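You operate a simulated robot arm through the tools that you are given. There is no shell and no other tool. Be economical: measure what you need, move in short steps, check, and stop when the job is done.

You are at the controls of a simulated robot arm. One attempt, no reset.

TASK
Feed the base tray to its line and set its dial to 5.
Fine: open the clear guard marked BASE GLUE, hold the feed lever down, close the guard again; mains stay off.

The check looks at the end state, three seconds after you hand in, the way a careful person would. Anything else that was tipped, shoved, dropped, spilled or broken makes it a failure.

THE ROBOT
A 6-joint arm with a two-finger gripper, hanging from a carriage that runs on a gantry, over the field with the corners [-1142, 687], [-1138, -693], [962, -688], [958, 692] (x, y) and turns from -6.091 to 5.917 rad about z. Base frame: it is fixed where the carriage stands at the start and does not move with it; the origin is on the floor, on the carriage's upright axis, x ahead of it, y to its left, z up. Readings come in mm, rad, newtons and seconds.
Its first joint turns from -2.897 to 2.897 rad. Places, roughly: base glue dial [600, 100, 600]; base glue tray [700, 200, 700]; clear guard of the base glue tray [700, 0, 700]; feed lever [800, 100, 800]; glue pot [-400, 1000, 1300]; mains switch [-700, 1200, 1000]. Payload 2.45 kg.
The tool frame sits at the grasp point between the pads (the TCP): z along the fingers, y along the line on which they close. The tips reach 26 mm beyond it. Largest opening 96 mm; the body of the gripper starts 69 mm behind the TCP.
Orientation is told as [roll, pitch, yaw] about the base's x, y, z axes, in that order, counted from this pose: with the fingers straight down and closing along the base's y, the tool's x points along the base's -x, its y along +y and its z along -z.

THE INTERFACE
- The arm moves only by the tool send_rows. Its argument "moves" is a list of rows, each a list of 6 numbers: the shift along the base's x, y, z in mm, then the turn, a rotation vector about the base's x, y, z in rad. In form: [[x, y, z, rx, ry, rz], ...]. A call has 1 to 8 rows; each row is the pose to reach, as a shift and turn from the pose commanded when the call began. "jaw" is the closure in counts, from 0 (fully open) to 255 (shut), set as the call begins (left out, the last holds). Rows are played at 5 a second. More than 50 mm and 0.15 rad between two rows, or a gripper value outside its range, and nothing of the call is played. Where a pose cannot be reached the arm comes as near as it can. A force on the tool above 90 N (or 10 N above the force at the start of the call, whichever is more), or a blocked arm, ends the call early, and 0.2 s more pass. The fingers move at their own pace and stop on an object; they squeeze with about 32 N. The grip force told is the motor's: it shows also when the fingers shut on nothing. Time passes only in rows, and 0.2 s behind the last, so rows that repeat a pose let the fingers close. It gives the time, the measured TCP pose, the force on the tool (base axes), the opening and the grip force at its end, in the units of the frame above (readings bear some noise), with the torque about the TCP (base axes, N m) and any sound that the robot's microphone picked up.
- Cameras (640 x 400 px; columns grow to the right, rows downward): "scene" is now at [258.1, 5.5, 1754.2]; the picture's right is [0.09, -1.00, 0.00], its down [-0.92, -0.08, -0.38] and it looks along [0.38, 0.03, -0.93] (base axes); focal length 281 px, centre (320, 200). "wrist" rides on the gripper at [82, 3, -98] in the tool frame; the picture's right is [-0.04, 1.00, 0.00], its down [-0.73, -0.03, -0.68] and it looks along [-0.68, -0.03, 0.73] (tool axes); focal length 256 px, centre (320, 200). There is no depth. A picture from a camera that has moved, and an enlarged one, comes with that camera's place and axes in the base frame and with its lens.
- get_image(camera): a new picture of that camera. No time passes.
- lift_body(by): slides the trunk up (or, below 0, down) by that many mm; the arm and the scene camera ride with it, the base frame stays. It gives what a move gives, with no picture.
- drive_base(legs): drives the robot by 1 to 6 legs, each [ahead, left, turn to the left] in mm, mm and rad, along the robot's own axes; the way and the turn of a leg run together, so that a leg with both is an arc; at most 1500 mm and 3.142 rad a leg. The arm and the cameras ride along, it lands a little off, and it stops where it bumps. It keeps to its track: a leg is cut to what the track allows. It gives what a move gives.
- head_to(pan, tilt): turns the head with the scene camera to pan (to the left, within 2.705 rad either way) and tilt (down, from -0.506 to 1.204), counted from straight ahead of the robot. It gives what a move gives.
- enlarge(camera, box): a new picture of the part [left, top, right, bottom] of that camera's present view, enlarged. No time passes.
- close_job(): hands the job in; it is judged then, once.

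Work in short steps. Places have to be worked out from the pictures, the camera data and where the tool is seen: move nearer, look again, correct. Check each grasp and each placing, and mend what went wrong. You have 120 turns and 78 pictures in all, those below and enlarged ones among them. Open the gripper and draw the arm clear of the work before you hand the job in, unless the task says otherwise; then end with one line.

The tools are called as name(argument=value, ...) on one line, values as JSON. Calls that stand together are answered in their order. send_rows: Moves the arm, as the interface text tells. Its arguments: {"type":"object","properties":{"moves":{"type":"array"},"jaw":{"type":"number"}},"required":["moves"]} The other tools are called the same way: lift_body (by) slides the trunk up or down; drive_base (legs) drives the base; head_to (pan, tilt) turns the head that bears the scene camera; get_image (camera) takes a picture; enlarge (camera, box) takes an enlarged picture of a part of a camera's view; close_job () hands the job in.

At the start:

```text
time: 0.0
ee_pos: [441.8, -102.4, 1089.0]
ee_rot: [-0.001, -0.001, 0.001]
ft_force: [0.2, 0.2, 0.5]
wrist_torque: [-0.02, -0.01, 0.01]
finger_gap: 95.9
grip_force: 0.2
trunk travel left (down, up): [-492.0, 110.0]
robot x, y, heading: [0.7, -1.1, 0.003]
head pan, tilt: [0.087, 1.182]
```

scene: 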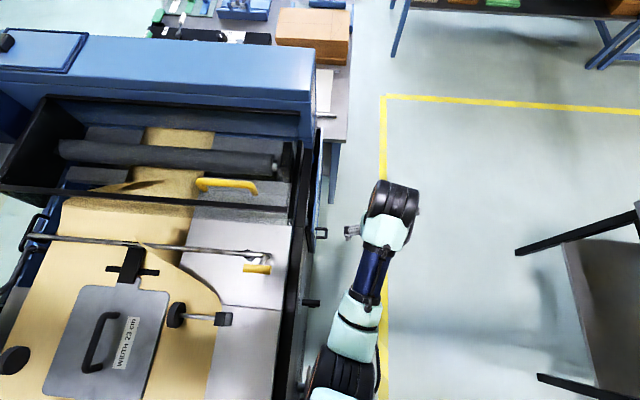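
wrist: 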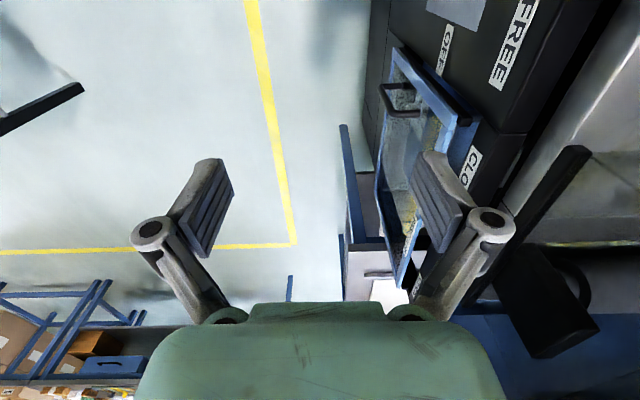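

I start by looking closer at the side of the machine, where the wrist view shows labels and a blue-framed guard.

enlarge(camera="wrist", box=[320, 0, 640, 320])

enlarge(camera="scene", box=[200, 100, 440, 400])

```text
1.25 times, centred on (480, 160) of wrist
camera zoom: at [360.5, -99.1, 1186.8], right [0.04, 1.0, 0.0], down [0.73, -0.03, 0.68], along [0.68, -0.03, -0.73], focal length 320 px, centre (120, 250)
```

zoom: 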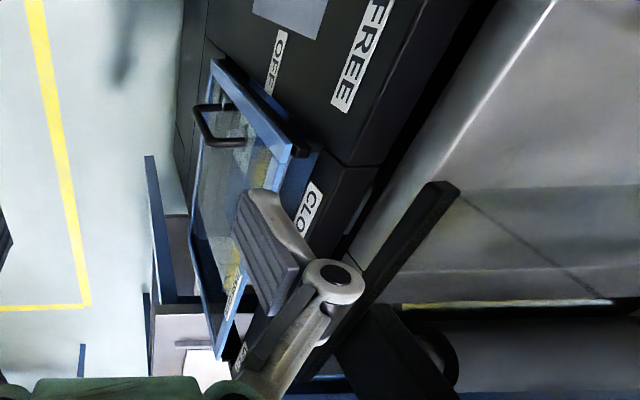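

```text
1.33 times, centred on (320, 250) of scene
camera zoom: at [258.1, 5.5, 1754.2], right [0.09, -1.0, 0.0], down [-0.92, -0.08, -0.38], along [0.38, 0.03, -0.93], focal length 375 px, centre (320, 133)
```

zoom: 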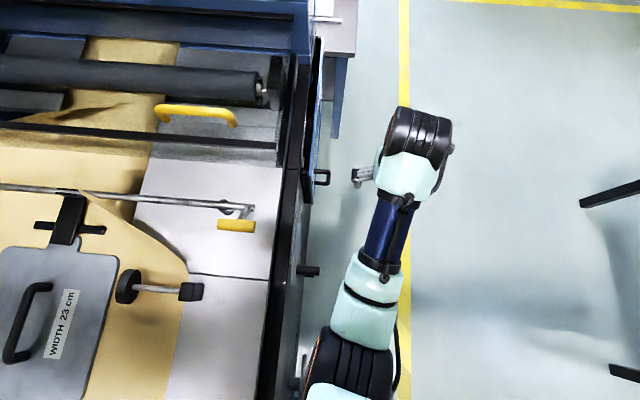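

The guard sits on the machine's right side, facing -y. I back the carriage off to the right and turn the head to look at that side.

drive_base(legs=[[0, -550, 0], [300, 0, 0]])

head_to(pan=1.1, tilt=0.9)

get_image(camera="scene")

```text
time: 4.8
ee_pos: [738.9, -648.1, 1089.0]
ee_rot: [-0.001, -0.001, -0.001]
ft_force: [-0.1, 0.0, -0.7]
wrist_torque: [0.03, 0.0, 0.0]
finger_gap: 95.9
grip_force: 0.0
trunk travel left (down, up): [-492.0, 110.0]
robot x, y, heading: [297.8, -546.5, -0.001]
head pan, tilt: [0.087, 1.182]
```

```text
time: 6.1
ee_pos: [739.6, -648.7, 1088.2]
ee_rot: [0.001, 0.001, 0.0]
ft_force: [-0.4, -1.1, -0.5]
wrist_torque: [0.0, -0.02, 0.01]
finger_gap: 96.0
grip_force: 0.1
trunk travel left (down, up): [-492.0, 110.0]
robot x, y, heading: [297.5, -548.5, -0.003]
head pan, tilt: [1.1, 0.901]
```

```text
73 pictures are left
camera scene: at [533.0, -478.4, 1773.0], right [0.89, -0.46, 0.0], down [-0.36, -0.7, -0.62], along [0.28, 0.55, -0.78], focal length 281 px, centre (320, 200)
```

scene: 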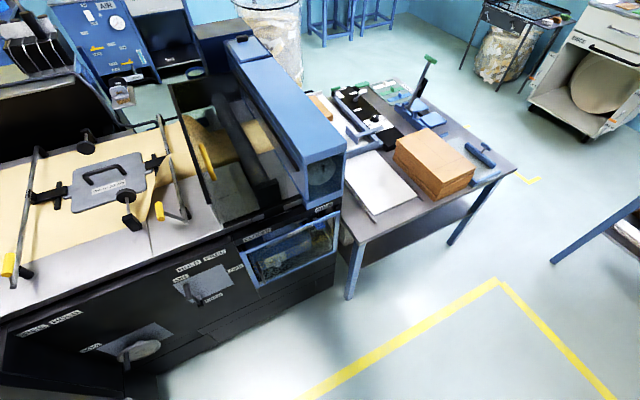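

The side panel with the framed guard, dial and labels is visible. I enlarge it.

enlarge(camera="scene", box=[160, 190, 350, 310])

enlarge(camera="scene", box=[0, 280, 190, 400])

```text
3.33 times, centred on (255, 250) of scene
camera zoom: at [533.0, -478.4, 1773.0], right [0.89, -0.46, 0.0], down [-0.36, -0.7, -0.62], along [0.28, 0.55, -0.78], focal length 937 px, centre (537, 33)
```

zoom: 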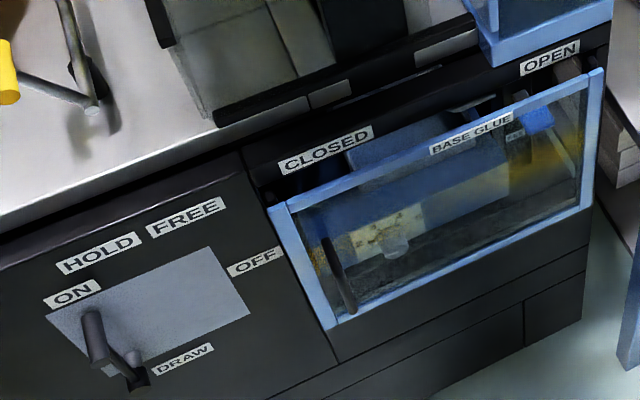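

```text
3.33 times, centred on (95, 340) of scene
camera zoom: at [533.0, -478.4, 1773.0], right [0.89, -0.46, 0.0], down [-0.36, -0.7, -0.62], along [0.28, 0.55, -0.78], focal length 937 px, centre (1070, -267)
```

zoom: 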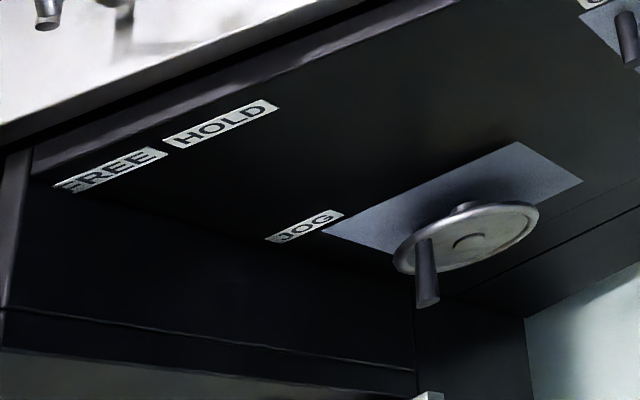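

Now I lower the trunk and aim the head level at the guard for a frontal view.

lift_body(by=-350)

head_to(pan=1.25, tilt=0.75)

get_image(camera="scene")

```text
time: 9.5
ee_pos: [738.6, -648.9, 739.4]
ee_rot: [-0.001, 0.001, 0.0]
ft_force: [0.3, 1.3, 0.0]
wrist_torque: [0.02, 0.0, 0.02]
finger_gap: 95.9
grip_force: 0.1
trunk travel left (down, up): [-142.0, 460.0]
robot x, y, heading: [297.2, -544.9, 0.0]
head pan, tilt: [1.1, 0.901]
```

```text
time: 10.2
ee_pos: [739.5, -648.9, 739.1]
ee_rot: [0.001, 0.0, -0.001]
ft_force: [0.4, -0.6, -0.2]
wrist_torque: [-0.02, 0.01, -0.01]
finger_gap: 96.2
grip_force: 0.2
trunk travel left (down, up): [-142.0, 460.0]
robot x, y, heading: [297.3, -549.5, 0.004]
head pan, tilt: [1.25, 0.75]
```

```text
70 pictures are left
camera scene: at [524.9, -467.1, 1434.9], right [0.95, -0.32, 0.0], down [-0.22, -0.65, -0.73], along [0.23, 0.69, -0.68], focal length 281 px, centre (320, 200)
```

scene: 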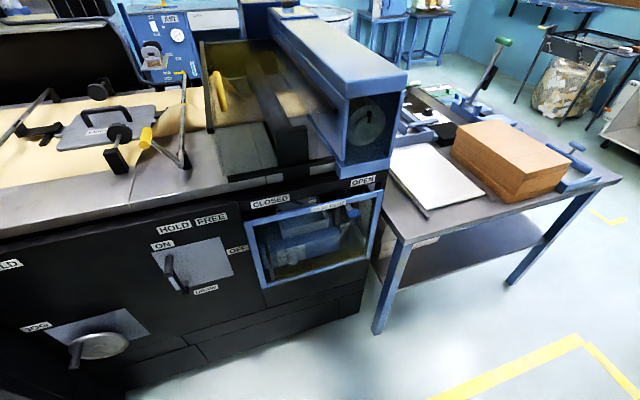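

enlarge(camera="scene", box=[230, 160, 400, 300])

enlarge(camera="scene", box=[140, 200, 260, 310])

```text
2.86 times, centred on (315, 230) of scene
camera zoom: at [524.9, -467.1, 1434.9], right [0.95, -0.32, 0.0], down [-0.22, -0.65, -0.73], along [0.23, 0.69, -0.68], focal length 803 px, centre (334, 114)
```

zoom: 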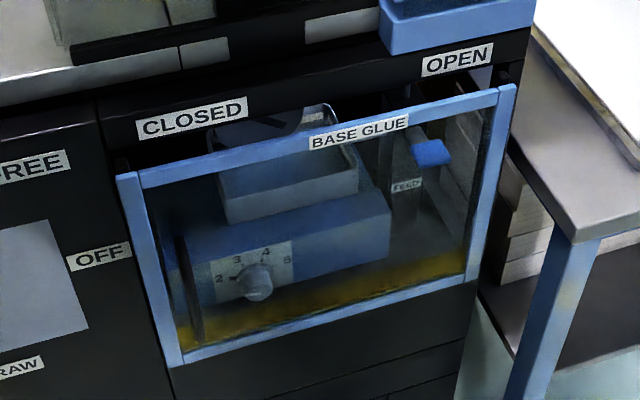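

```text
3.64 times, centred on (200, 255) of scene
camera zoom: at [524.9, -467.1, 1434.9], right [0.95, -0.32, 0.0], down [-0.22, -0.65, -0.73], along [0.23, 0.69, -0.68], focal length 1022 px, centre (756, 0)
```

zoom: 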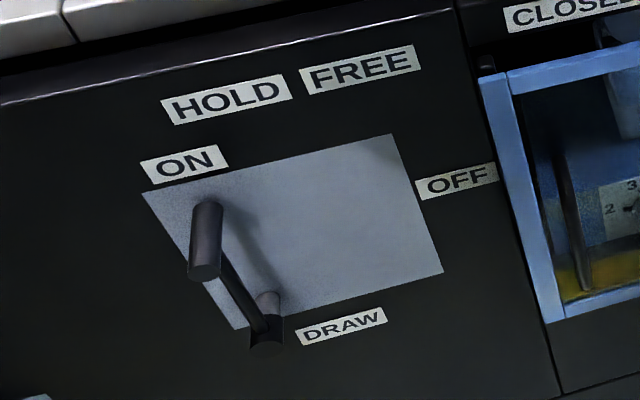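

The guard spans about x 495–890, z 600–900 at y≈45, its handle at the left end; inside are tray, dial (2–5) and the FEED lever. I back away further and turn the robot to face it (+y).

drive_base(legs=[[0, -135, 0], [0, 0, 1.571]])

head_to(pan=-0.5, tilt=0.6)

get_image(camera="scene")

```text
time: 15.4
ee_pos: [393.2, -238.4, 739.1]
ee_rot: [-0.001, 0.0, 1.583]
ft_force: [0.3, 0.3, 0.8]
wrist_torque: [0.01, 0.0, 0.02]
finger_gap: 95.8
grip_force: 0.0
trunk travel left (down, up): [-142.0, 460.0]
robot x, y, heading: [296.1, -681.3, 1.584]
head pan, tilt: [1.25, 0.75]
```

```text
time: 17.1
ee_pos: [393.9, -238.4, 739.3]
ee_rot: [0.0, 0.001, 1.584]
ft_force: [0.5, -0.5, 0.0]
wrist_torque: [0.01, 0.0, -0.02]
finger_gap: 96.2
grip_force: 0.1
trunk travel left (down, up): [-142.0, 460.0]
robot x, y, heading: [291.4, -681.2, 1.584]
head pan, tilt: [-0.499, 0.6]
```

```text
67 pictures are left
camera scene: at [336.8, -402.9, 1447.8], right [0.89, -0.47, 0.0], down [-0.26, -0.5, -0.83], along [0.38, 0.73, -0.56], focal length 281 px, centre (320, 200)
```

scene: 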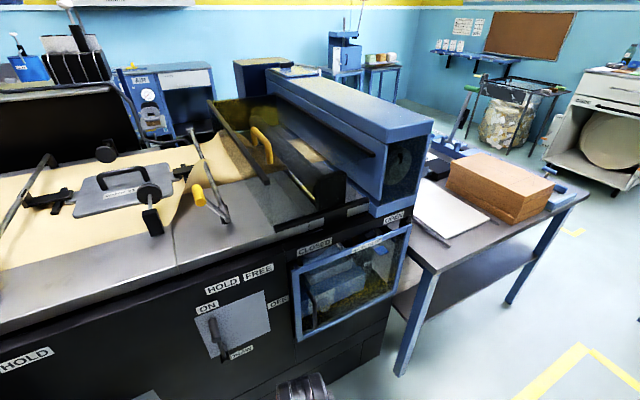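

I tilt the tool to point at the guard (+y), in two calls.

send_rows(moves=[[0, 0, 0, 0.14, 0, 0], [0, 0, 0, 0.28, 0, 0], [0, 0, 0, 0.42, 0, 0], [0, 0, 0, 0.56, 0, 0], [0, 0, 0, 0.7, 0, 0], [0, 0, 0, 0.84, 0, 0], [0, 0, 0, 0.98, 0, 0], [0, 0, 0, 1.12, 0, 0]])

send_rows(moves=[[0, 0, 0, 0.14, 0, 0], [0, 0, 0, 0.28, 0, 0], [0, 0, 0, 0.42, 0, 0], [0, 0, 0, 0.45, 0, 0], [0, 0, 0, 0.45, 0, 0]])

get_image(camera="wrist")

get_image(camera="scene")

```text
time: 18.9
ee_pos: [393.4, -237.8, 738.7]
ee_rot: [-0.032, -1.122, 1.605]
ft_force: [-0.1, -0.3, -0.1]
wrist_torque: [-0.02, 0.02, -0.01]
finger_gap: 96.1
grip_force: 0.0
trunk travel left (down, up): [-142.0, 460.0]
robot x, y, heading: [299.7, -681.1, 1.587]
head pan, tilt: [-0.499, 0.6]
```

```text
time: 20.1
ee_pos: [393.1, -238.2, 738.5]
ee_rot: [-1.49, -1.557, 3.063]
ft_force: [-0.5, -1.0, 0.3]
wrist_torque: [0.01, 0.01, -0.02]
finger_gap: 95.9
grip_force: 0.0
trunk travel left (down, up): [-142.0, 460.0]
robot x, y, heading: [299.0, -681.9, 1.585]
head pan, tilt: [-0.499, 0.6]
```

```text
66 pictures are left
camera wrist: at [392.2, -337.2, 656.7], right [-1.0, 0.0, 0.03], down [0.02, -0.68, 0.73], along [0.02, 0.73, 0.68], focal length 256 px, centre (320, 200)
```

wrist: 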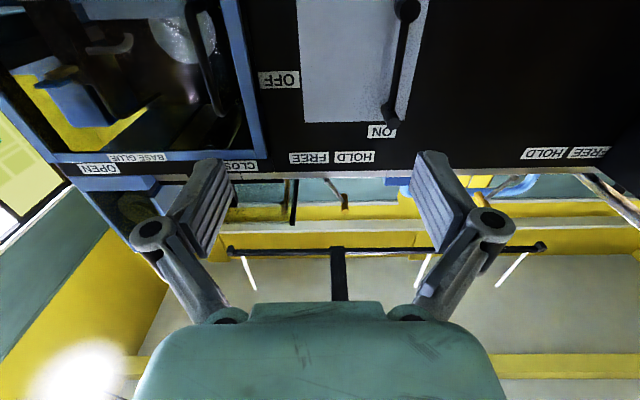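

```text
65 pictures are left
camera scene: at [336.8, -402.9, 1447.8], right [0.88, -0.47, 0.0], down [-0.26, -0.5, -0.83], along [0.38, 0.73, -0.56], focal length 281 px, centre (320, 200)
```

scene: 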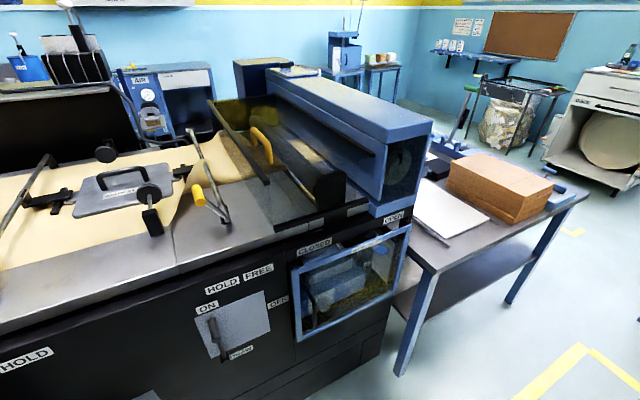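

Works. I roll the tool half a turn about its axis so that the camera rides above and pictures come upright.

send_rows(moves=[[0, 0, 0, 0, 0.14, 0], [0, 0, 0, 0, 0.28, 0], [0, 0, 0, 0, 0.42, 0], [0, 0, 0, 0, 0.56, 0], [0, 0, 0, 0, 0.7, 0], [0, 0, 0, 0, 0.84, 0], [0, 0, 0, 0, 0.98, 0], [0, 0, 0, 0, 1.12, 0]])

send_rows(moves=[[0, 0, 0, 0, 0.14, 0], [0, 0, 0, 0, 0.28, 0], [0, 0, 0, 0, 0.42, 0], [0, 0, 0, 0, 0.56, 0], [0, 0, 0, 0, 0.7, 0], [0, 0, 0, 0, 0.84, 0], [0, 0, 0, 0, 0.98, 0], [0, 0, 0, 0, 1.12, 0]])

send_rows(moves=[[0, 0, 0, 0, 0.14, 0], [0, 0, 0, 0, 0.28, 0], [0, 0, 0, 0, 0.42, 0], [0, 0, 0, 0, 0.56, 0], [0, 0, 0, 0, 0.7, 0], [0, 0, 0, 0, 0.84, 0], [0, 0, 0, 0, 0.9, 0], [0, 0, 0, 0, 0.9, 0]])

get_image(camera="wrist")

```text
time: 21.9
ee_pos: [392.6, -238.7, 739.6]
ee_rot: [1.569, -0.464, 0.001]
ft_force: [0.0, 0.4, 0.1]
wrist_torque: [0.0, -0.01, 0.0]
finger_gap: 96.2
grip_force: 0.1
trunk travel left (down, up): [-142.0, 460.0]
robot x, y, heading: [301.8, -679.3, 1.589]
head pan, tilt: [-0.499, 0.6]
```

```text
time: 23.7
ee_pos: [393.8, -238.3, 739.4]
ee_rot: [1.572, 0.657, 0.002]
ft_force: [0.7, 0.1, -0.5]
wrist_torque: [0.0, -0.02, 0.0]
finger_gap: 95.8
grip_force: 0.0
trunk travel left (down, up): [-142.0, 460.0]
robot x, y, heading: [296.9, -681.8, 1.585]
head pan, tilt: [-0.499, 0.6]
```

```text
time: 25.5
ee_pos: [394.0, -238.6, 738.7]
ee_rot: [1.63, 1.555, 0.061]
ft_force: [0.6, -0.2, 0.0]
wrist_torque: [-0.01, -0.02, 0.02]
finger_gap: 96.1
grip_force: 0.1
trunk travel left (down, up): [-142.0, 460.0]
robot x, y, heading: [296.4, -683.0, 1.583]
head pan, tilt: [-0.499, 0.6]
```

```text
64 pictures are left
camera wrist: at [395.9, -337.3, 819.8], right [1.0, 0.0, -0.03], down [-0.02, -0.68, -0.73], along [-0.02, 0.73, -0.68], focal length 256 px, centre (320, 200)
```

wrist: 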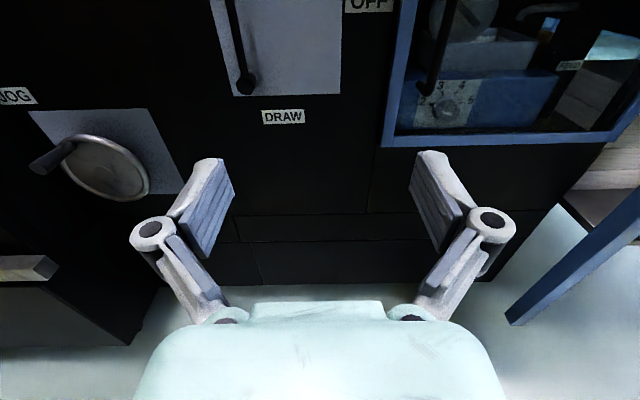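

Upright view now. I slide along x to face the guard and raise a little to view inside.

drive_base(legs=[[0, -270, 0]])

lift_body(by=120)

get_image(camera="wrist")

head_to(pan=-0.15, tilt=0.8)

get_image(camera="scene")

```text
time: 27.4
ee_pos: [662.0, -235.0, 739.2]
ee_rot: [1.625, 1.554, 0.055]
ft_force: [0.1, -0.1, -0.1]
wrist_torque: [0.0, -0.01, 0.05]
finger_gap: 95.8
grip_force: 0.0
trunk travel left (down, up): [-142.0, 460.0]
robot x, y, heading: [567.3, -677.8, 1.586]
head pan, tilt: [-0.499, 0.6]
```

```text
time: 28.9
ee_pos: [660.6, -233.3, 858.0]
ee_rot: [1.621, 1.554, 0.053]
ft_force: [-0.2, -0.2, -0.5]
wrist_torque: [0.05, 0.01, -0.01]
finger_gap: 95.9
grip_force: 0.0
trunk travel left (down, up): [-262.0, 340.0]
robot x, y, heading: [566.8, -676.3, 1.587]
head pan, tilt: [-0.499, 0.6]
```

```text
63 pictures are left
camera wrist: at [664.2, -333.1, 939.7], right [1.0, 0.0, -0.02], down [-0.02, -0.68, -0.73], along [-0.02, 0.73, -0.68], focal length 256 px, centre (320, 200)
```

wrist: 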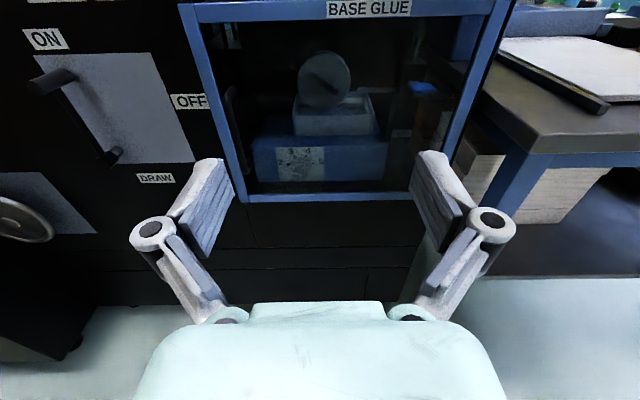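

```text
time: 29.8
ee_pos: [662.0, -234.7, 859.5]
ee_rot: [1.624, 1.553, 0.056]
ft_force: [-0.8, 0.4, 0.6]
wrist_torque: [0.0, 0.02, -0.01]
finger_gap: 96.0
grip_force: 0.1
trunk travel left (down, up): [-262.0, 340.0]
robot x, y, heading: [570.5, -676.0, 1.587]
head pan, tilt: [-0.15, 0.799]
```

```text
62 pictures are left
camera scene: at [575.2, -397.1, 1551.0], right [0.99, -0.13, 0.0], down [-0.1, -0.71, -0.7], along [0.09, 0.69, -0.72], focal length 281 px, centre (320, 200)
```

scene: 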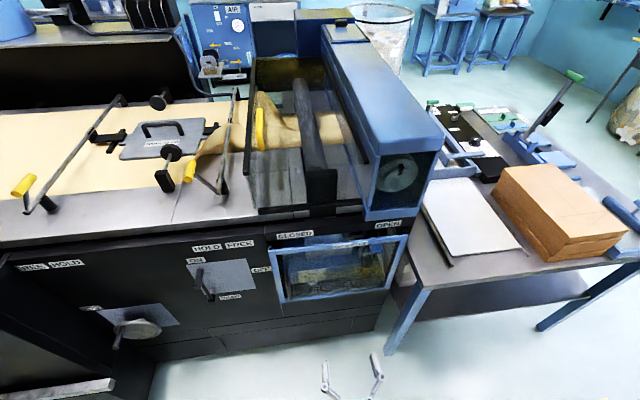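

enlarge(camera="wrist", box=[170, 0, 520, 220])

enlarge(camera="scene", box=[260, 210, 420, 310])

```text
1.82 times, centred on (345, 110) of wrist
camera zoom: at [664.3, -333.1, 939.8], right [1.0, 0.0, -0.02], down [-0.02, -0.68, -0.73], along [-0.02, 0.73, -0.68], focal length 465 px, centre (274, 364)
```

zoom: 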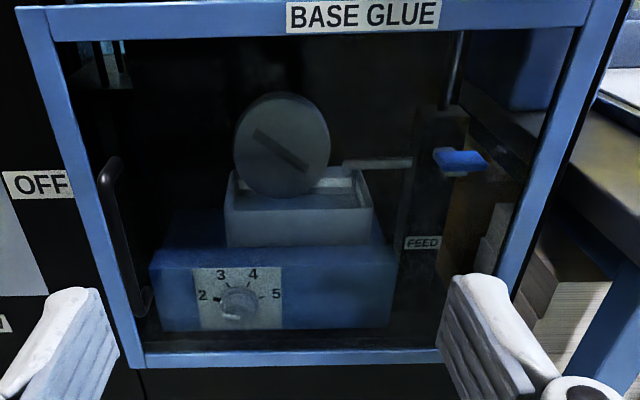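

```text
4.00 times, centred on (340, 260) of scene
camera zoom: at [575.2, -397.1, 1551.0], right [0.99, -0.13, 0.0], down [-0.1, -0.71, -0.7], along [0.09, 0.69, -0.72], focal length 1124 px, centre (240, -40)
```

zoom: 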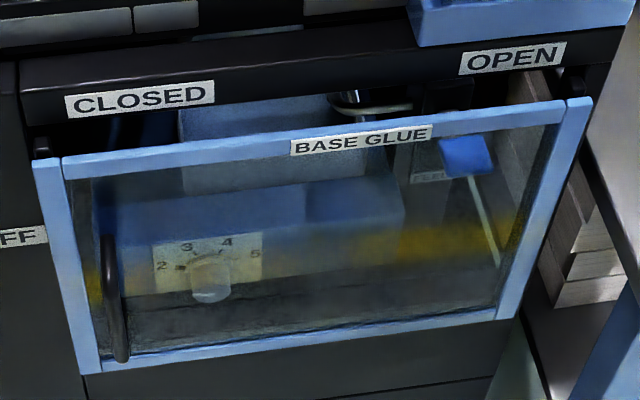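

The handle is a vertical bar near x≈537, y≈5, z 690–820. I line the gripper up with it (left 125, down ~104), still clear, and check.

drive_base(legs=[[0, 125, 0]])

lift_body(by=-104)

drive_base(legs=[[120, 0, 0]])

get_image(camera="wrist")

```text
time: 31.0
ee_pos: [536.1, -237.1, 859.3]
ee_rot: [1.631, 1.557, 0.063]
ft_force: [-1.0, 0.0, -0.7]
wrist_torque: [-0.03, -0.03, -0.01]
finger_gap: 96.1
grip_force: 0.1
trunk travel left (down, up): [-262.0, 340.0]
robot x, y, heading: [445.2, -679.8, 1.588]
head pan, tilt: [-0.15, 0.799]
```

```text
time: 32.4
ee_pos: [536.0, -238.0, 756.2]
ee_rot: [1.63, 1.553, 0.062]
ft_force: [0.2, 0.6, -0.8]
wrist_torque: [-0.04, -0.05, -0.02]
finger_gap: 96.0
grip_force: 0.0
trunk travel left (down, up): [-158.0, 444.0]
robot x, y, heading: [445.3, -680.3, 1.591]
head pan, tilt: [-0.15, 0.799]
```

```text
time: 33.6
ee_pos: [533.8, -115.7, 755.6]
ee_rot: [1.656, 1.555, 0.089]
ft_force: [-0.6, 0.5, 0.5]
wrist_torque: [-0.01, 0.04, 0.01]
finger_gap: 95.9
grip_force: 0.1
trunk travel left (down, up): [-158.0, 444.0]
robot x, y, heading: [441.3, -562.7, 1.591]
head pan, tilt: [-0.15, 0.799]
```

```text
59 pictures are left
camera wrist: at [537.4, -213.7, 836.0], right [1.0, 0.0, -0.02], down [-0.02, -0.68, -0.73], along [-0.02, 0.74, -0.68], focal length 256 px, centre (320, 200)
```

wrist: 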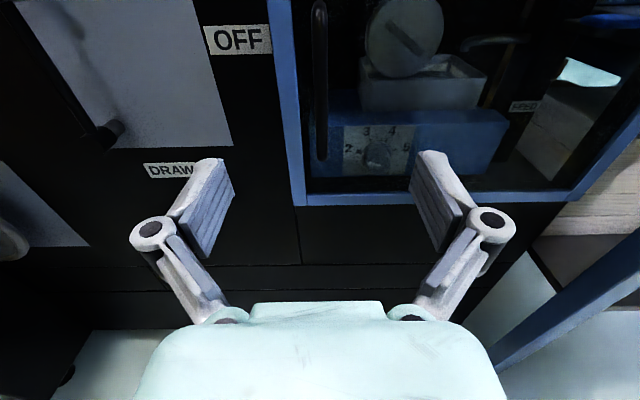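

The bar is centred between the fingers. I advance with the arm until the TCP is at y≈-3 and then close gently.

send_rows(moves=[[0, 30, 0, 0, 0, 0], [0, 60, 0, 0, 0, 0], [0, 90, 0, 0, 0, 0], [0, 112, 0, 0, 0, 0], [0, 112, 0, 0, 0, 0]])

get_image(camera="wrist")

```text
time: 34.8
ee_pos: [534.3, -3.2, 754.7]
ee_rot: [1.616, 1.552, 0.048]
ft_force: [-0.3, -0.2, 0.6]
wrist_torque: [0.0, -0.01, -0.01]
finger_gap: 95.9
grip_force: 0.0
trunk travel left (down, up): [-158.0, 444.0]
robot x, y, heading: [439.3, -559.3, 1.585]
head pan, tilt: [-0.15, 0.799]
```

```text
58 pictures are left
camera wrist: at [536.9, -101.6, 835.4], right [1.0, 0.0, -0.02], down [-0.02, -0.68, -0.73], along [-0.02, 0.73, -0.68], focal length 256 px, centre (320, 200)
```

wrist: 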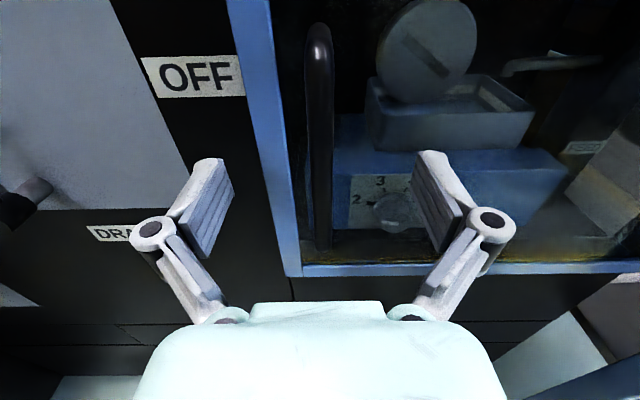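

Bar is between the fingers. Closing on it.

send_rows(moves=[[0, 6, 0, 0, 0, 0], [0, 6, 0, 0, 0, 0], [0, 6, 0, 0, 0, 0], [0, 6, 0, 0, 0, 0], [0, 6, 0, 0, 0, 0]], jaw=255)

get_image(camera="wrist")

```text
time: 36.0
ee_pos: [535.9, 2.4, 753.8]
ee_rot: [1.606, 1.556, 0.037]
ft_force: [3.2, 0.2, -2.2]
wrist_torque: [-0.02, 0.91, -0.06]
finger_gap: 10.9
grip_force: 37.9
trunk travel left (down, up): [-158.0, 444.0]
robot x, y, heading: [441.7, -556.4, 1.591]
head pan, tilt: [-0.15, 0.799]
```

```text
57 pictures are left
camera wrist: at [537.8, -96.4, 835.4], right [1.0, 0.0, -0.02], down [-0.02, -0.68, -0.73], along [-0.02, 0.73, -0.68], focal length 256 px, centre (320, 200)
```

wrist: 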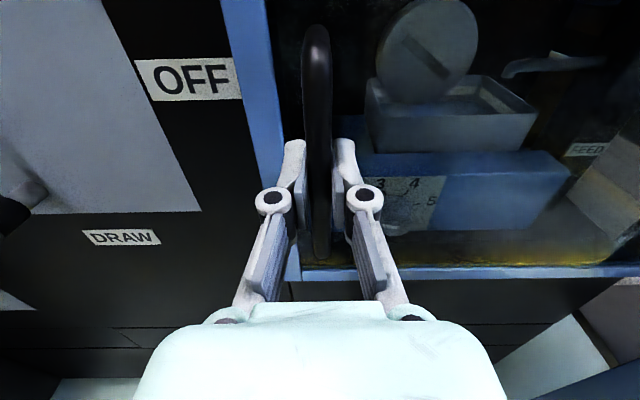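

Grip is firm (gap 10.9). I test with a short pull towards -y.

send_rows(moves=[[0, -4, 0, 0, 0, 0], [0, -8, 0, 0, 0, 0], [0, -12, 0, 0, 0, 0], [0, -12, 0, 0, 0, 0]])

```text
time: 37.0
ee_pos: [536.0, -10.4, 755.0]
ee_rot: [1.566, 1.554, -0.001]
ft_force: [8.0, 2.5, -7.1]
wrist_torque: [-0.06, 0.89, -0.02]
finger_gap: 11.2
grip_force: 37.5
trunk travel left (down, up): [-158.0, 444.0]
robot x, y, heading: [442.8, -558.0, 1.588]
head pan, tilt: [-0.15, 0.799]
```

It moved with little force; I check whether the guard followed or the fingers slid.

get_image(camera="wrist")

enlarge(camera="scene", box=[260, 210, 420, 310])

```text
56 pictures are left
camera wrist: at [539.4, -108.6, 835.4], right [1.0, 0.0, -0.02], down [-0.02, -0.68, -0.73], along [-0.02, 0.73, -0.68], focal length 256 px, centre (320, 200)
```

wrist: 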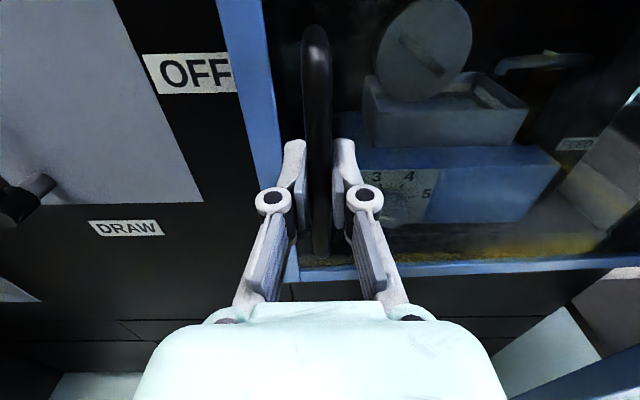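

```text
4.00 times, centred on (340, 260) of scene
camera zoom: at [449.4, -278.5, 1446.9], right [0.99, -0.13, 0.0], down [-0.09, -0.71, -0.7], along [0.09, 0.69, -0.72], focal length 1124 px, centre (240, -40)
```

zoom: 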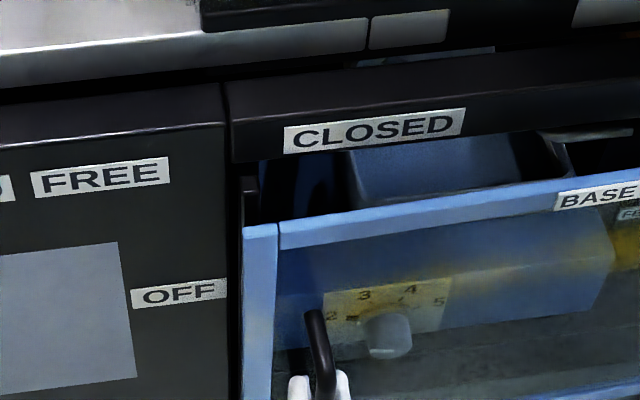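

The guard follows: it is hinged at its right edge. I swing it along an arc about (890, 45) in small rows, tool orientation kept.

send_rows(moves=[[3.3, -18.4, 0, 0, 0, 0], [7.6, -36.6, 0, 0, 0, 0], [12.8, -54.6, 0, 0, 0, 0], [19, -72.2, 0, 0, 0, 0], [26, -89.6, 0, 0, 0, 0], [34, -106.5, 0, 0, 0, 0], [34, -106.5, 0, 0, 0, 0]])

get_image(camera="wrist")

```text
time: 38.6
ee_pos: [571.6, -116.8, 754.5]
ee_rot: [1.585, 1.551, 0.018]
ft_force: [15.9, 7.1, -14.8]
wrist_torque: [-0.29, 0.77, -0.06]
finger_gap: 10.6
grip_force: 37.7
trunk travel left (down, up): [-158.0, 444.0]
robot x, y, heading: [441.2, -558.0, 1.585]
head pan, tilt: [-0.15, 0.799]
```

```text
54 pictures are left
camera wrist: at [574.9, -214.3, 835.9], right [1.0, 0.0, -0.02], down [-0.01, -0.68, -0.73], along [-0.02, 0.73, -0.68], focal length 256 px, centre (320, 200)
```

wrist: 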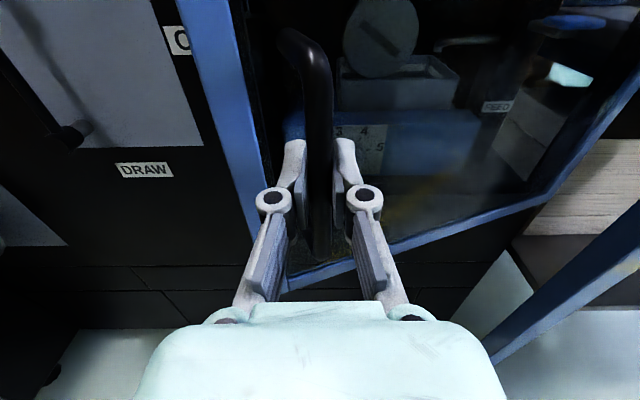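

Swinging well; a small +x pull suggests a slightly smaller radius. Continue to about 45° with a small +x bias.

send_rows(moves=[[14, -21.9, -1, 0, 0, 0.03], [29, -42.8, -2, 0, 0, 0.06], [45, -62.8, -3, 0, 0, 0.09], [61.5, -81.7, -3, 0, 0, 0.12], [79, -99.5, -3, 0, 0, 0.15], [103, -119.8, -3, 0, 0, 0.18], [103, -119.8, -3, 0, 0, 0.18]])

get_image(camera="wrist")

get_image(camera="scene")

```text
time: 40.2
ee_pos: [674.6, -236.7, 756.3]
ee_rot: [1.773, 1.552, 0.386]
ft_force: [0.6, 2.2, 23.7]
wrist_torque: [-0.04, 0.6, 0.03]
finger_gap: 10.6
grip_force: 38.3
trunk travel left (down, up): [-158.0, 444.0]
robot x, y, heading: [440.8, -556.2, 1.586]
head pan, tilt: [-0.15, 0.799]
```

```text
53 pictures are left
camera wrist: at [694.7, -331.5, 834.8], right [0.98, 0.18, -0.02], down [0.11, -0.67, -0.74], along [-0.15, 0.72, -0.68], focal length 256 px, centre (320, 200)
```

wrist: 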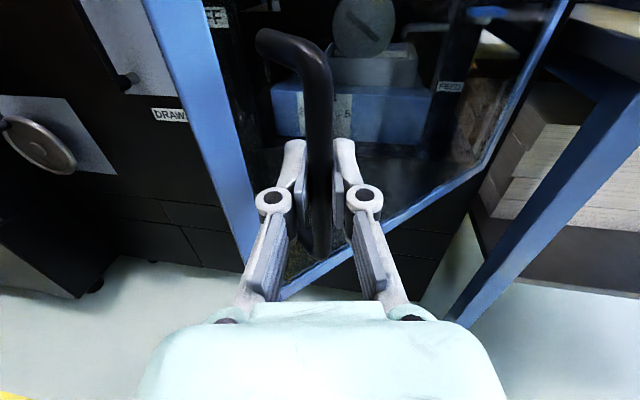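

```text
52 pictures are left
camera scene: at [449.1, -277.4, 1447.4], right [0.99, -0.13, 0.0], down [-0.09, -0.71, -0.7], along [0.09, 0.69, -0.72], focal length 281 px, centre (320, 200)
```

scene: 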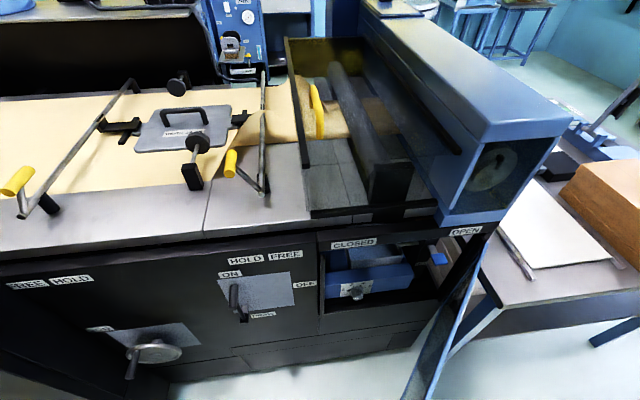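

Past 45°, guard clear of the table. Continue to about 80°.

send_rows(moves=[[25.3, -18.2, 2, 0, 0, 0.04], [52.1, -34.2, 2, 0, 0, 0.08], [80.2, -47.7, 2, 0, 0, 0.12], [109.3, -58.8, 2, 0, 0, 0.16], [139.3, -67.3, 2, 0, 0, 0.2], [170, -73.1, 2, 0, 0, 0.24], [201, -76.2, 2, 0, 0, 0.28], [201, -76.2, 2, 0, 0, 0.28]])

get_image(camera="wrist")

get_image(camera="scene")

```text
time: 42.0
ee_pos: [840.5, -312.0, 773.0]
ee_rot: [1.717, 1.553, 0.61]
ft_force: [2.5, 21.8, -21.8]
wrist_torque: [-1.07, 0.01, -0.27]
finger_gap: 11.4
grip_force: 38.4
out of reach, approached as far as the arm can: row 6, 7, 8
trunk travel left (down, up): [-158.0, 444.0]
robot x, y, heading: [442.4, -559.6, 1.592]
head pan, tilt: [-0.15, 0.799]
```

```text
51 pictures are left
camera wrist: at [886.0, -400.2, 853.4], right [0.9, 0.45, -0.02], down [0.29, -0.61, -0.74], along [-0.34, 0.65, -0.68], focal length 256 px, centre (320, 200)
```

wrist: 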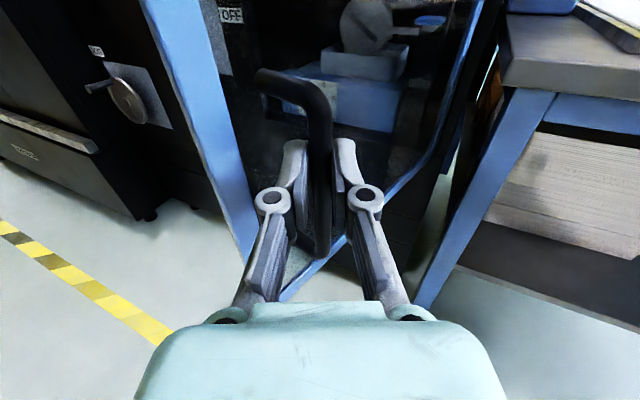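

```text
50 pictures are left
camera scene: at [447.7, -276.2, 1447.8], right [0.99, -0.13, 0.0], down [-0.1, -0.71, -0.7], along [0.09, 0.69, -0.71], focal length 281 px, centre (320, 200)
```

scene: 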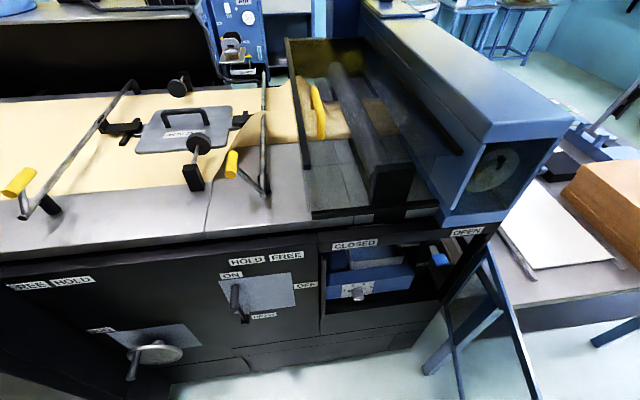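

Guard at ~75°, arm at its reach. I drive right 75 mm to bring it to about 88°.

drive_base(legs=[[-5, -75, 0]])

get_image(camera="scene")

get_image(camera="wrist")

```text
time: 43.1
ee_pos: [913.6, -316.8, 773.5]
ee_rot: [1.85, 1.552, 0.744]
ft_force: [-0.6, 17.4, -7.8]
wrist_torque: [0.11, 0.48, -0.17]
finger_gap: 11.5
grip_force: 38.3
trunk travel left (down, up): [-158.0, 444.0]
robot x, y, heading: [513.7, -562.6, 1.589]
head pan, tilt: [-0.15, 0.799]
```

```text
49 pictures are left
camera scene: at [522.6, -280.1, 1447.8], right [0.99, -0.13, 0.0], down [-0.1, -0.71, -0.7], along [0.09, 0.69, -0.72], focal length 281 px, centre (320, 200)
```

scene: 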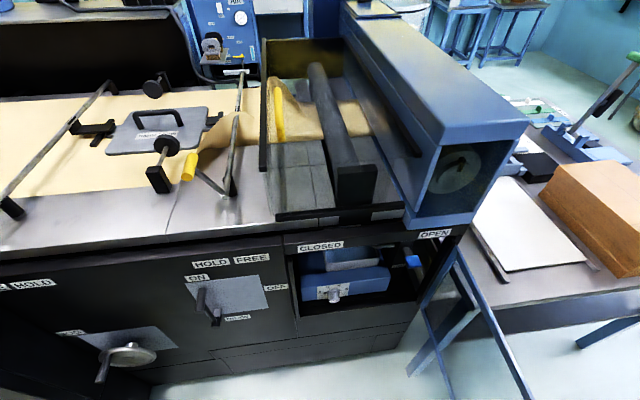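

```text
48 pictures are left
camera wrist: at [960.7, -404.7, 853.7], right [0.89, 0.45, -0.02], down [0.29, -0.61, -0.74], along [-0.34, 0.65, -0.68], focal length 256 px, centre (320, 200)
```

wrist: 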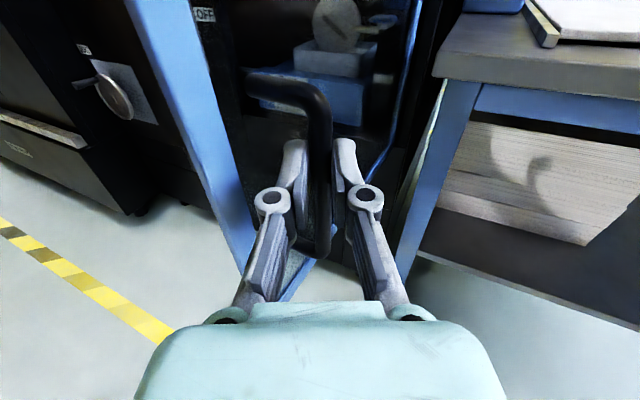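

The guard stands about 90° open. I open the fingers partly and back off along the tool axis by driving.

send_rows(moves=[[0, 0, 0, 0, 0, 0], [0, 0, 0, 0, 0, 0], [0, 0, 0, 0, 0, 0]], jaw=160)

drive_base(legs=[[-75, -38, 0]])

get_image(camera="wrist")

get_image(camera="scene")

```text
time: 43.9
ee_pos: [914.6, -321.1, 773.2]
ee_rot: [1.714, 1.554, 0.607]
ft_force: [-0.8, 0.3, -0.2]
wrist_torque: [0.01, -0.03, -0.03]
finger_gap: 35.9
grip_force: 0.2
trunk travel left (down, up): [-158.0, 444.0]
robot x, y, heading: [515.9, -562.8, 1.586]
head pan, tilt: [-0.15, 0.799]
```

```text
time: 45.0
ee_pos: [953.2, -395.6, 771.9]
ee_rot: [1.689, 1.552, 0.581]
ft_force: [-0.1, -1.1, 1.0]
wrist_torque: [-0.02, -0.02, 0.01]
finger_gap: 36.1
grip_force: 0.0
trunk travel left (down, up): [-158.0, 444.0]
robot x, y, heading: [553.6, -641.0, 1.587]
head pan, tilt: [-0.15, 0.799]
```

```text
47 pictures are left
camera wrist: at [1000.4, -483.0, 853.4], right [0.89, 0.45, -0.02], down [0.29, -0.61, -0.74], along [-0.34, 0.65, -0.68], focal length 256 px, centre (320, 200)
```

wrist: 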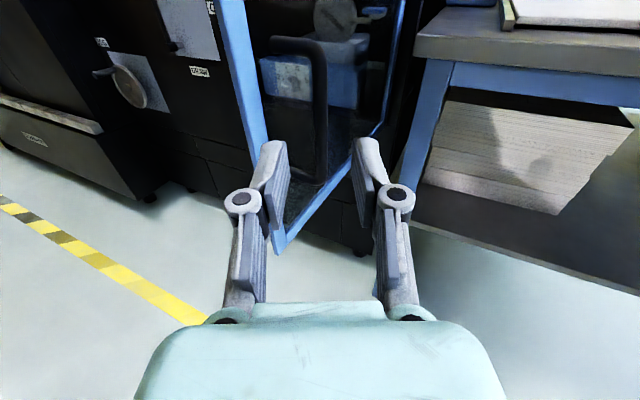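

```text
46 pictures are left
camera scene: at [561.8, -356.8, 1446.8], right [0.99, -0.13, 0.0], down [-0.09, -0.71, -0.7], along [0.09, 0.69, -0.72], focal length 281 px, centre (320, 200)
```

scene: 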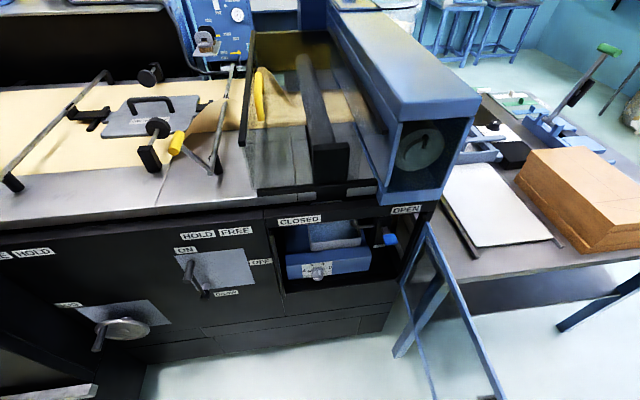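

Guard stays open. I back away further, pass around its edge to the left, and then re-aim the arm straight.

drive_base(legs=[[-45, 0, 0], [0, 300, 0]])

enlarge(camera="scene", box=[360, 200, 520, 300])

```text
time: 47.5
ee_pos: [657.8, -444.2, 773.4]
ee_rot: [1.725, 1.553, 0.614]
ft_force: [0.5, -0.4, 0.0]
wrist_torque: [0.03, -0.02, 0.02]
finger_gap: 35.9
grip_force: 0.0
trunk travel left (down, up): [-158.0, 444.0]
robot x, y, heading: [257.4, -689.3, 1.587]
head pan, tilt: [-0.15, 0.799]
```

```text
4.00 times, centred on (440, 250) of scene
camera zoom: at [265.5, -405.7, 1446.9], right [0.99, -0.13, 0.0], down [-0.1, -0.71, -0.7], along [0.09, 0.69, -0.72], focal length 1124 px, centre (-160, 0)
```

zoom: 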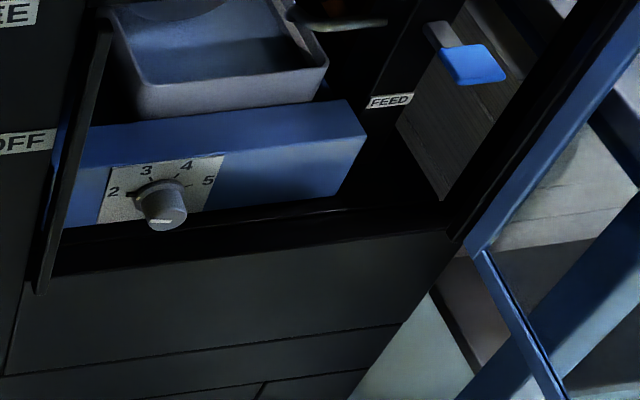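

Now I bring the arm back to straight ahead of the robot (yaw back 0.46 rad) with the fingers opened.

send_rows(moves=[[-38, 24, 0, 0, 0, -0.058], [-76, 48, 0, 0, 0, -0.115], [-114, 72, 0, 0, 0, -0.173], [-152, 96, 0, 0, 0, -0.23], [-190, 120, 0, 0, 0, -0.288], [-228, 144, 0, 0, 0, -0.345], [-266, 168, 0, 0, 0, -0.403], [-306, 195, 0, 0, 0, -0.46]])

drive_base(legs=[[0, -310, 0]])

get_image(camera="wrist")

```text
time: 49.3
ee_pos: [351.0, -250.7, 772.6]
ee_rot: [1.732, 1.554, 0.161]
ft_force: [0.1, 0.4, -0.5]
wrist_torque: [-0.02, 0.02, -0.01]
finger_gap: 36.0
grip_force: 0.1
trunk travel left (down, up): [-158.0, 444.0]
robot x, y, heading: [259.0, -684.5, 1.59]
head pan, tilt: [-0.15, 0.799]
```

```text
time: 51.4
ee_pos: [658.8, -244.6, 773.6]
ee_rot: [1.708, 1.552, 0.139]
ft_force: [0.1, 0.1, -0.1]
wrist_torque: [-0.01, 0.04, 0.03]
finger_gap: 35.8
grip_force: 0.0
trunk travel left (down, up): [-158.0, 444.0]
robot x, y, heading: [563.5, -681.2, 1.589]
head pan, tilt: [-0.15, 0.799]
```

```text
44 pictures are left
camera wrist: at [661.2, -343.2, 853.8], right [1.0, 0.0, -0.02], down [-0.02, -0.68, -0.74], along [-0.02, 0.74, -0.68], focal length 256 px, centre (320, 200)
```

wrist: 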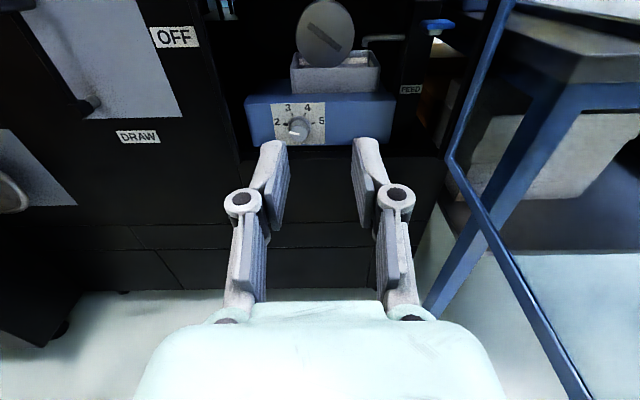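

Clear view of dial, tray and lever. I enlarge that area.

enlarge(camera="wrist", box=[230, 0, 470, 150])

enlarge(camera="wrist", box=[265, 95, 345, 150])

head_to(pan=0.0, tilt=0.95)

get_image(camera="scene")

```text
2.67 times, centred on (350, 75) of wrist
camera zoom: at [661.2, -343.2, 853.8], right [1.0, 0.0, -0.02], down [-0.02, -0.68, -0.74], along [-0.02, 0.74, -0.68], focal length 683 px, centre (240, 533)
```

zoom: 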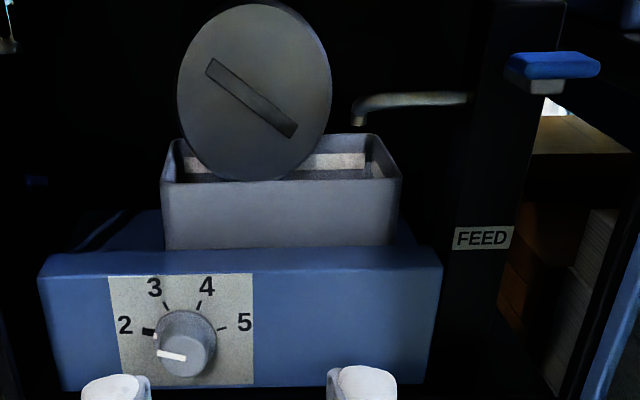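

```text
7.27 times, centred on (305, 122) of wrist
camera zoom: at [661.2, -343.2, 853.8], right [1.0, 0.0, -0.02], down [-0.02, -0.68, -0.74], along [-0.02, 0.74, -0.68], focal length 1862 px, centre (429, 764)
```

zoom: 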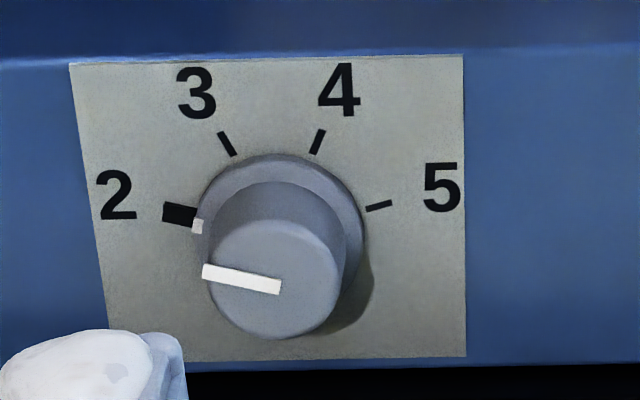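

```text
time: 52.1
ee_pos: [658.3, -246.2, 773.1]
ee_rot: [1.71, 1.553, 0.141]
ft_force: [-0.8, 0.3, -0.2]
wrist_torque: [-0.02, 0.02, 0.03]
finger_gap: 36.0
grip_force: 0.1
trunk travel left (down, up): [-158.0, 444.0]
robot x, y, heading: [561.5, -678.5, 1.584]
head pan, tilt: [0.0, 0.949]
```

```text
41 pictures are left
camera scene: at [560.3, -407.9, 1435.4], right [1.0, 0.02, 0.0], down [0.01, -0.81, -0.58], along [-0.01, 0.58, -0.81], focal length 281 px, centre (320, 200)
```

scene: 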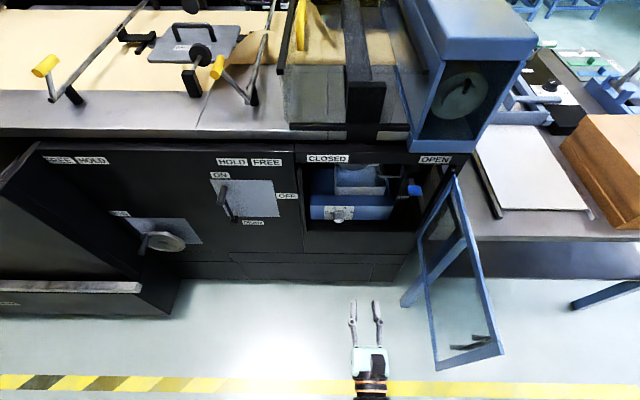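

The dial sits at 2 (about 154° clockwise to 5), knob near (615, 98, 620). I move closer in front of it to measure it and the compartment's lip.

drive_base(legs=[[0, 44, 0], [190, 0, 0]])

lift_body(by=-130)

get_image(camera="wrist")

```text
time: 54.1
ee_pos: [610.4, -53.8, 773.5]
ee_rot: [1.73, 1.554, 0.163]
ft_force: [-0.2, 0.1, -0.1]
wrist_torque: [0.01, -0.02, -0.01]
finger_gap: 35.9
grip_force: 0.0
trunk travel left (down, up): [-158.0, 444.0]
robot x, y, heading: [519.1, -490.9, 1.588]
head pan, tilt: [0.0, 0.949]
```

```text
time: 55.7
ee_pos: [610.9, -54.8, 643.7]
ee_rot: [1.714, 1.554, 0.145]
ft_force: [-0.2, -0.4, 0.5]
wrist_torque: [0.0, 0.03, 0.01]
finger_gap: 35.9
grip_force: 0.1
trunk travel left (down, up): [-28.0, 574.0]
robot x, y, heading: [519.3, -490.7, 1.588]
head pan, tilt: [0.0, 0.949]
```

```text
40 pictures are left
camera wrist: at [614.0, -152.5, 723.8], right [1.0, 0.0, -0.02], down [-0.02, -0.68, -0.74], along [-0.02, 0.74, -0.68], focal length 256 px, centre (320, 200)
```

wrist: 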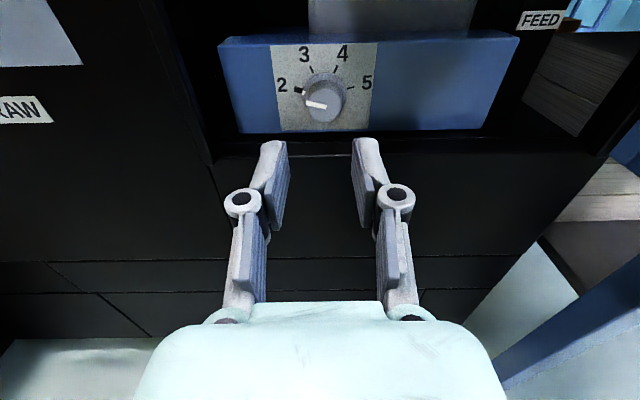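

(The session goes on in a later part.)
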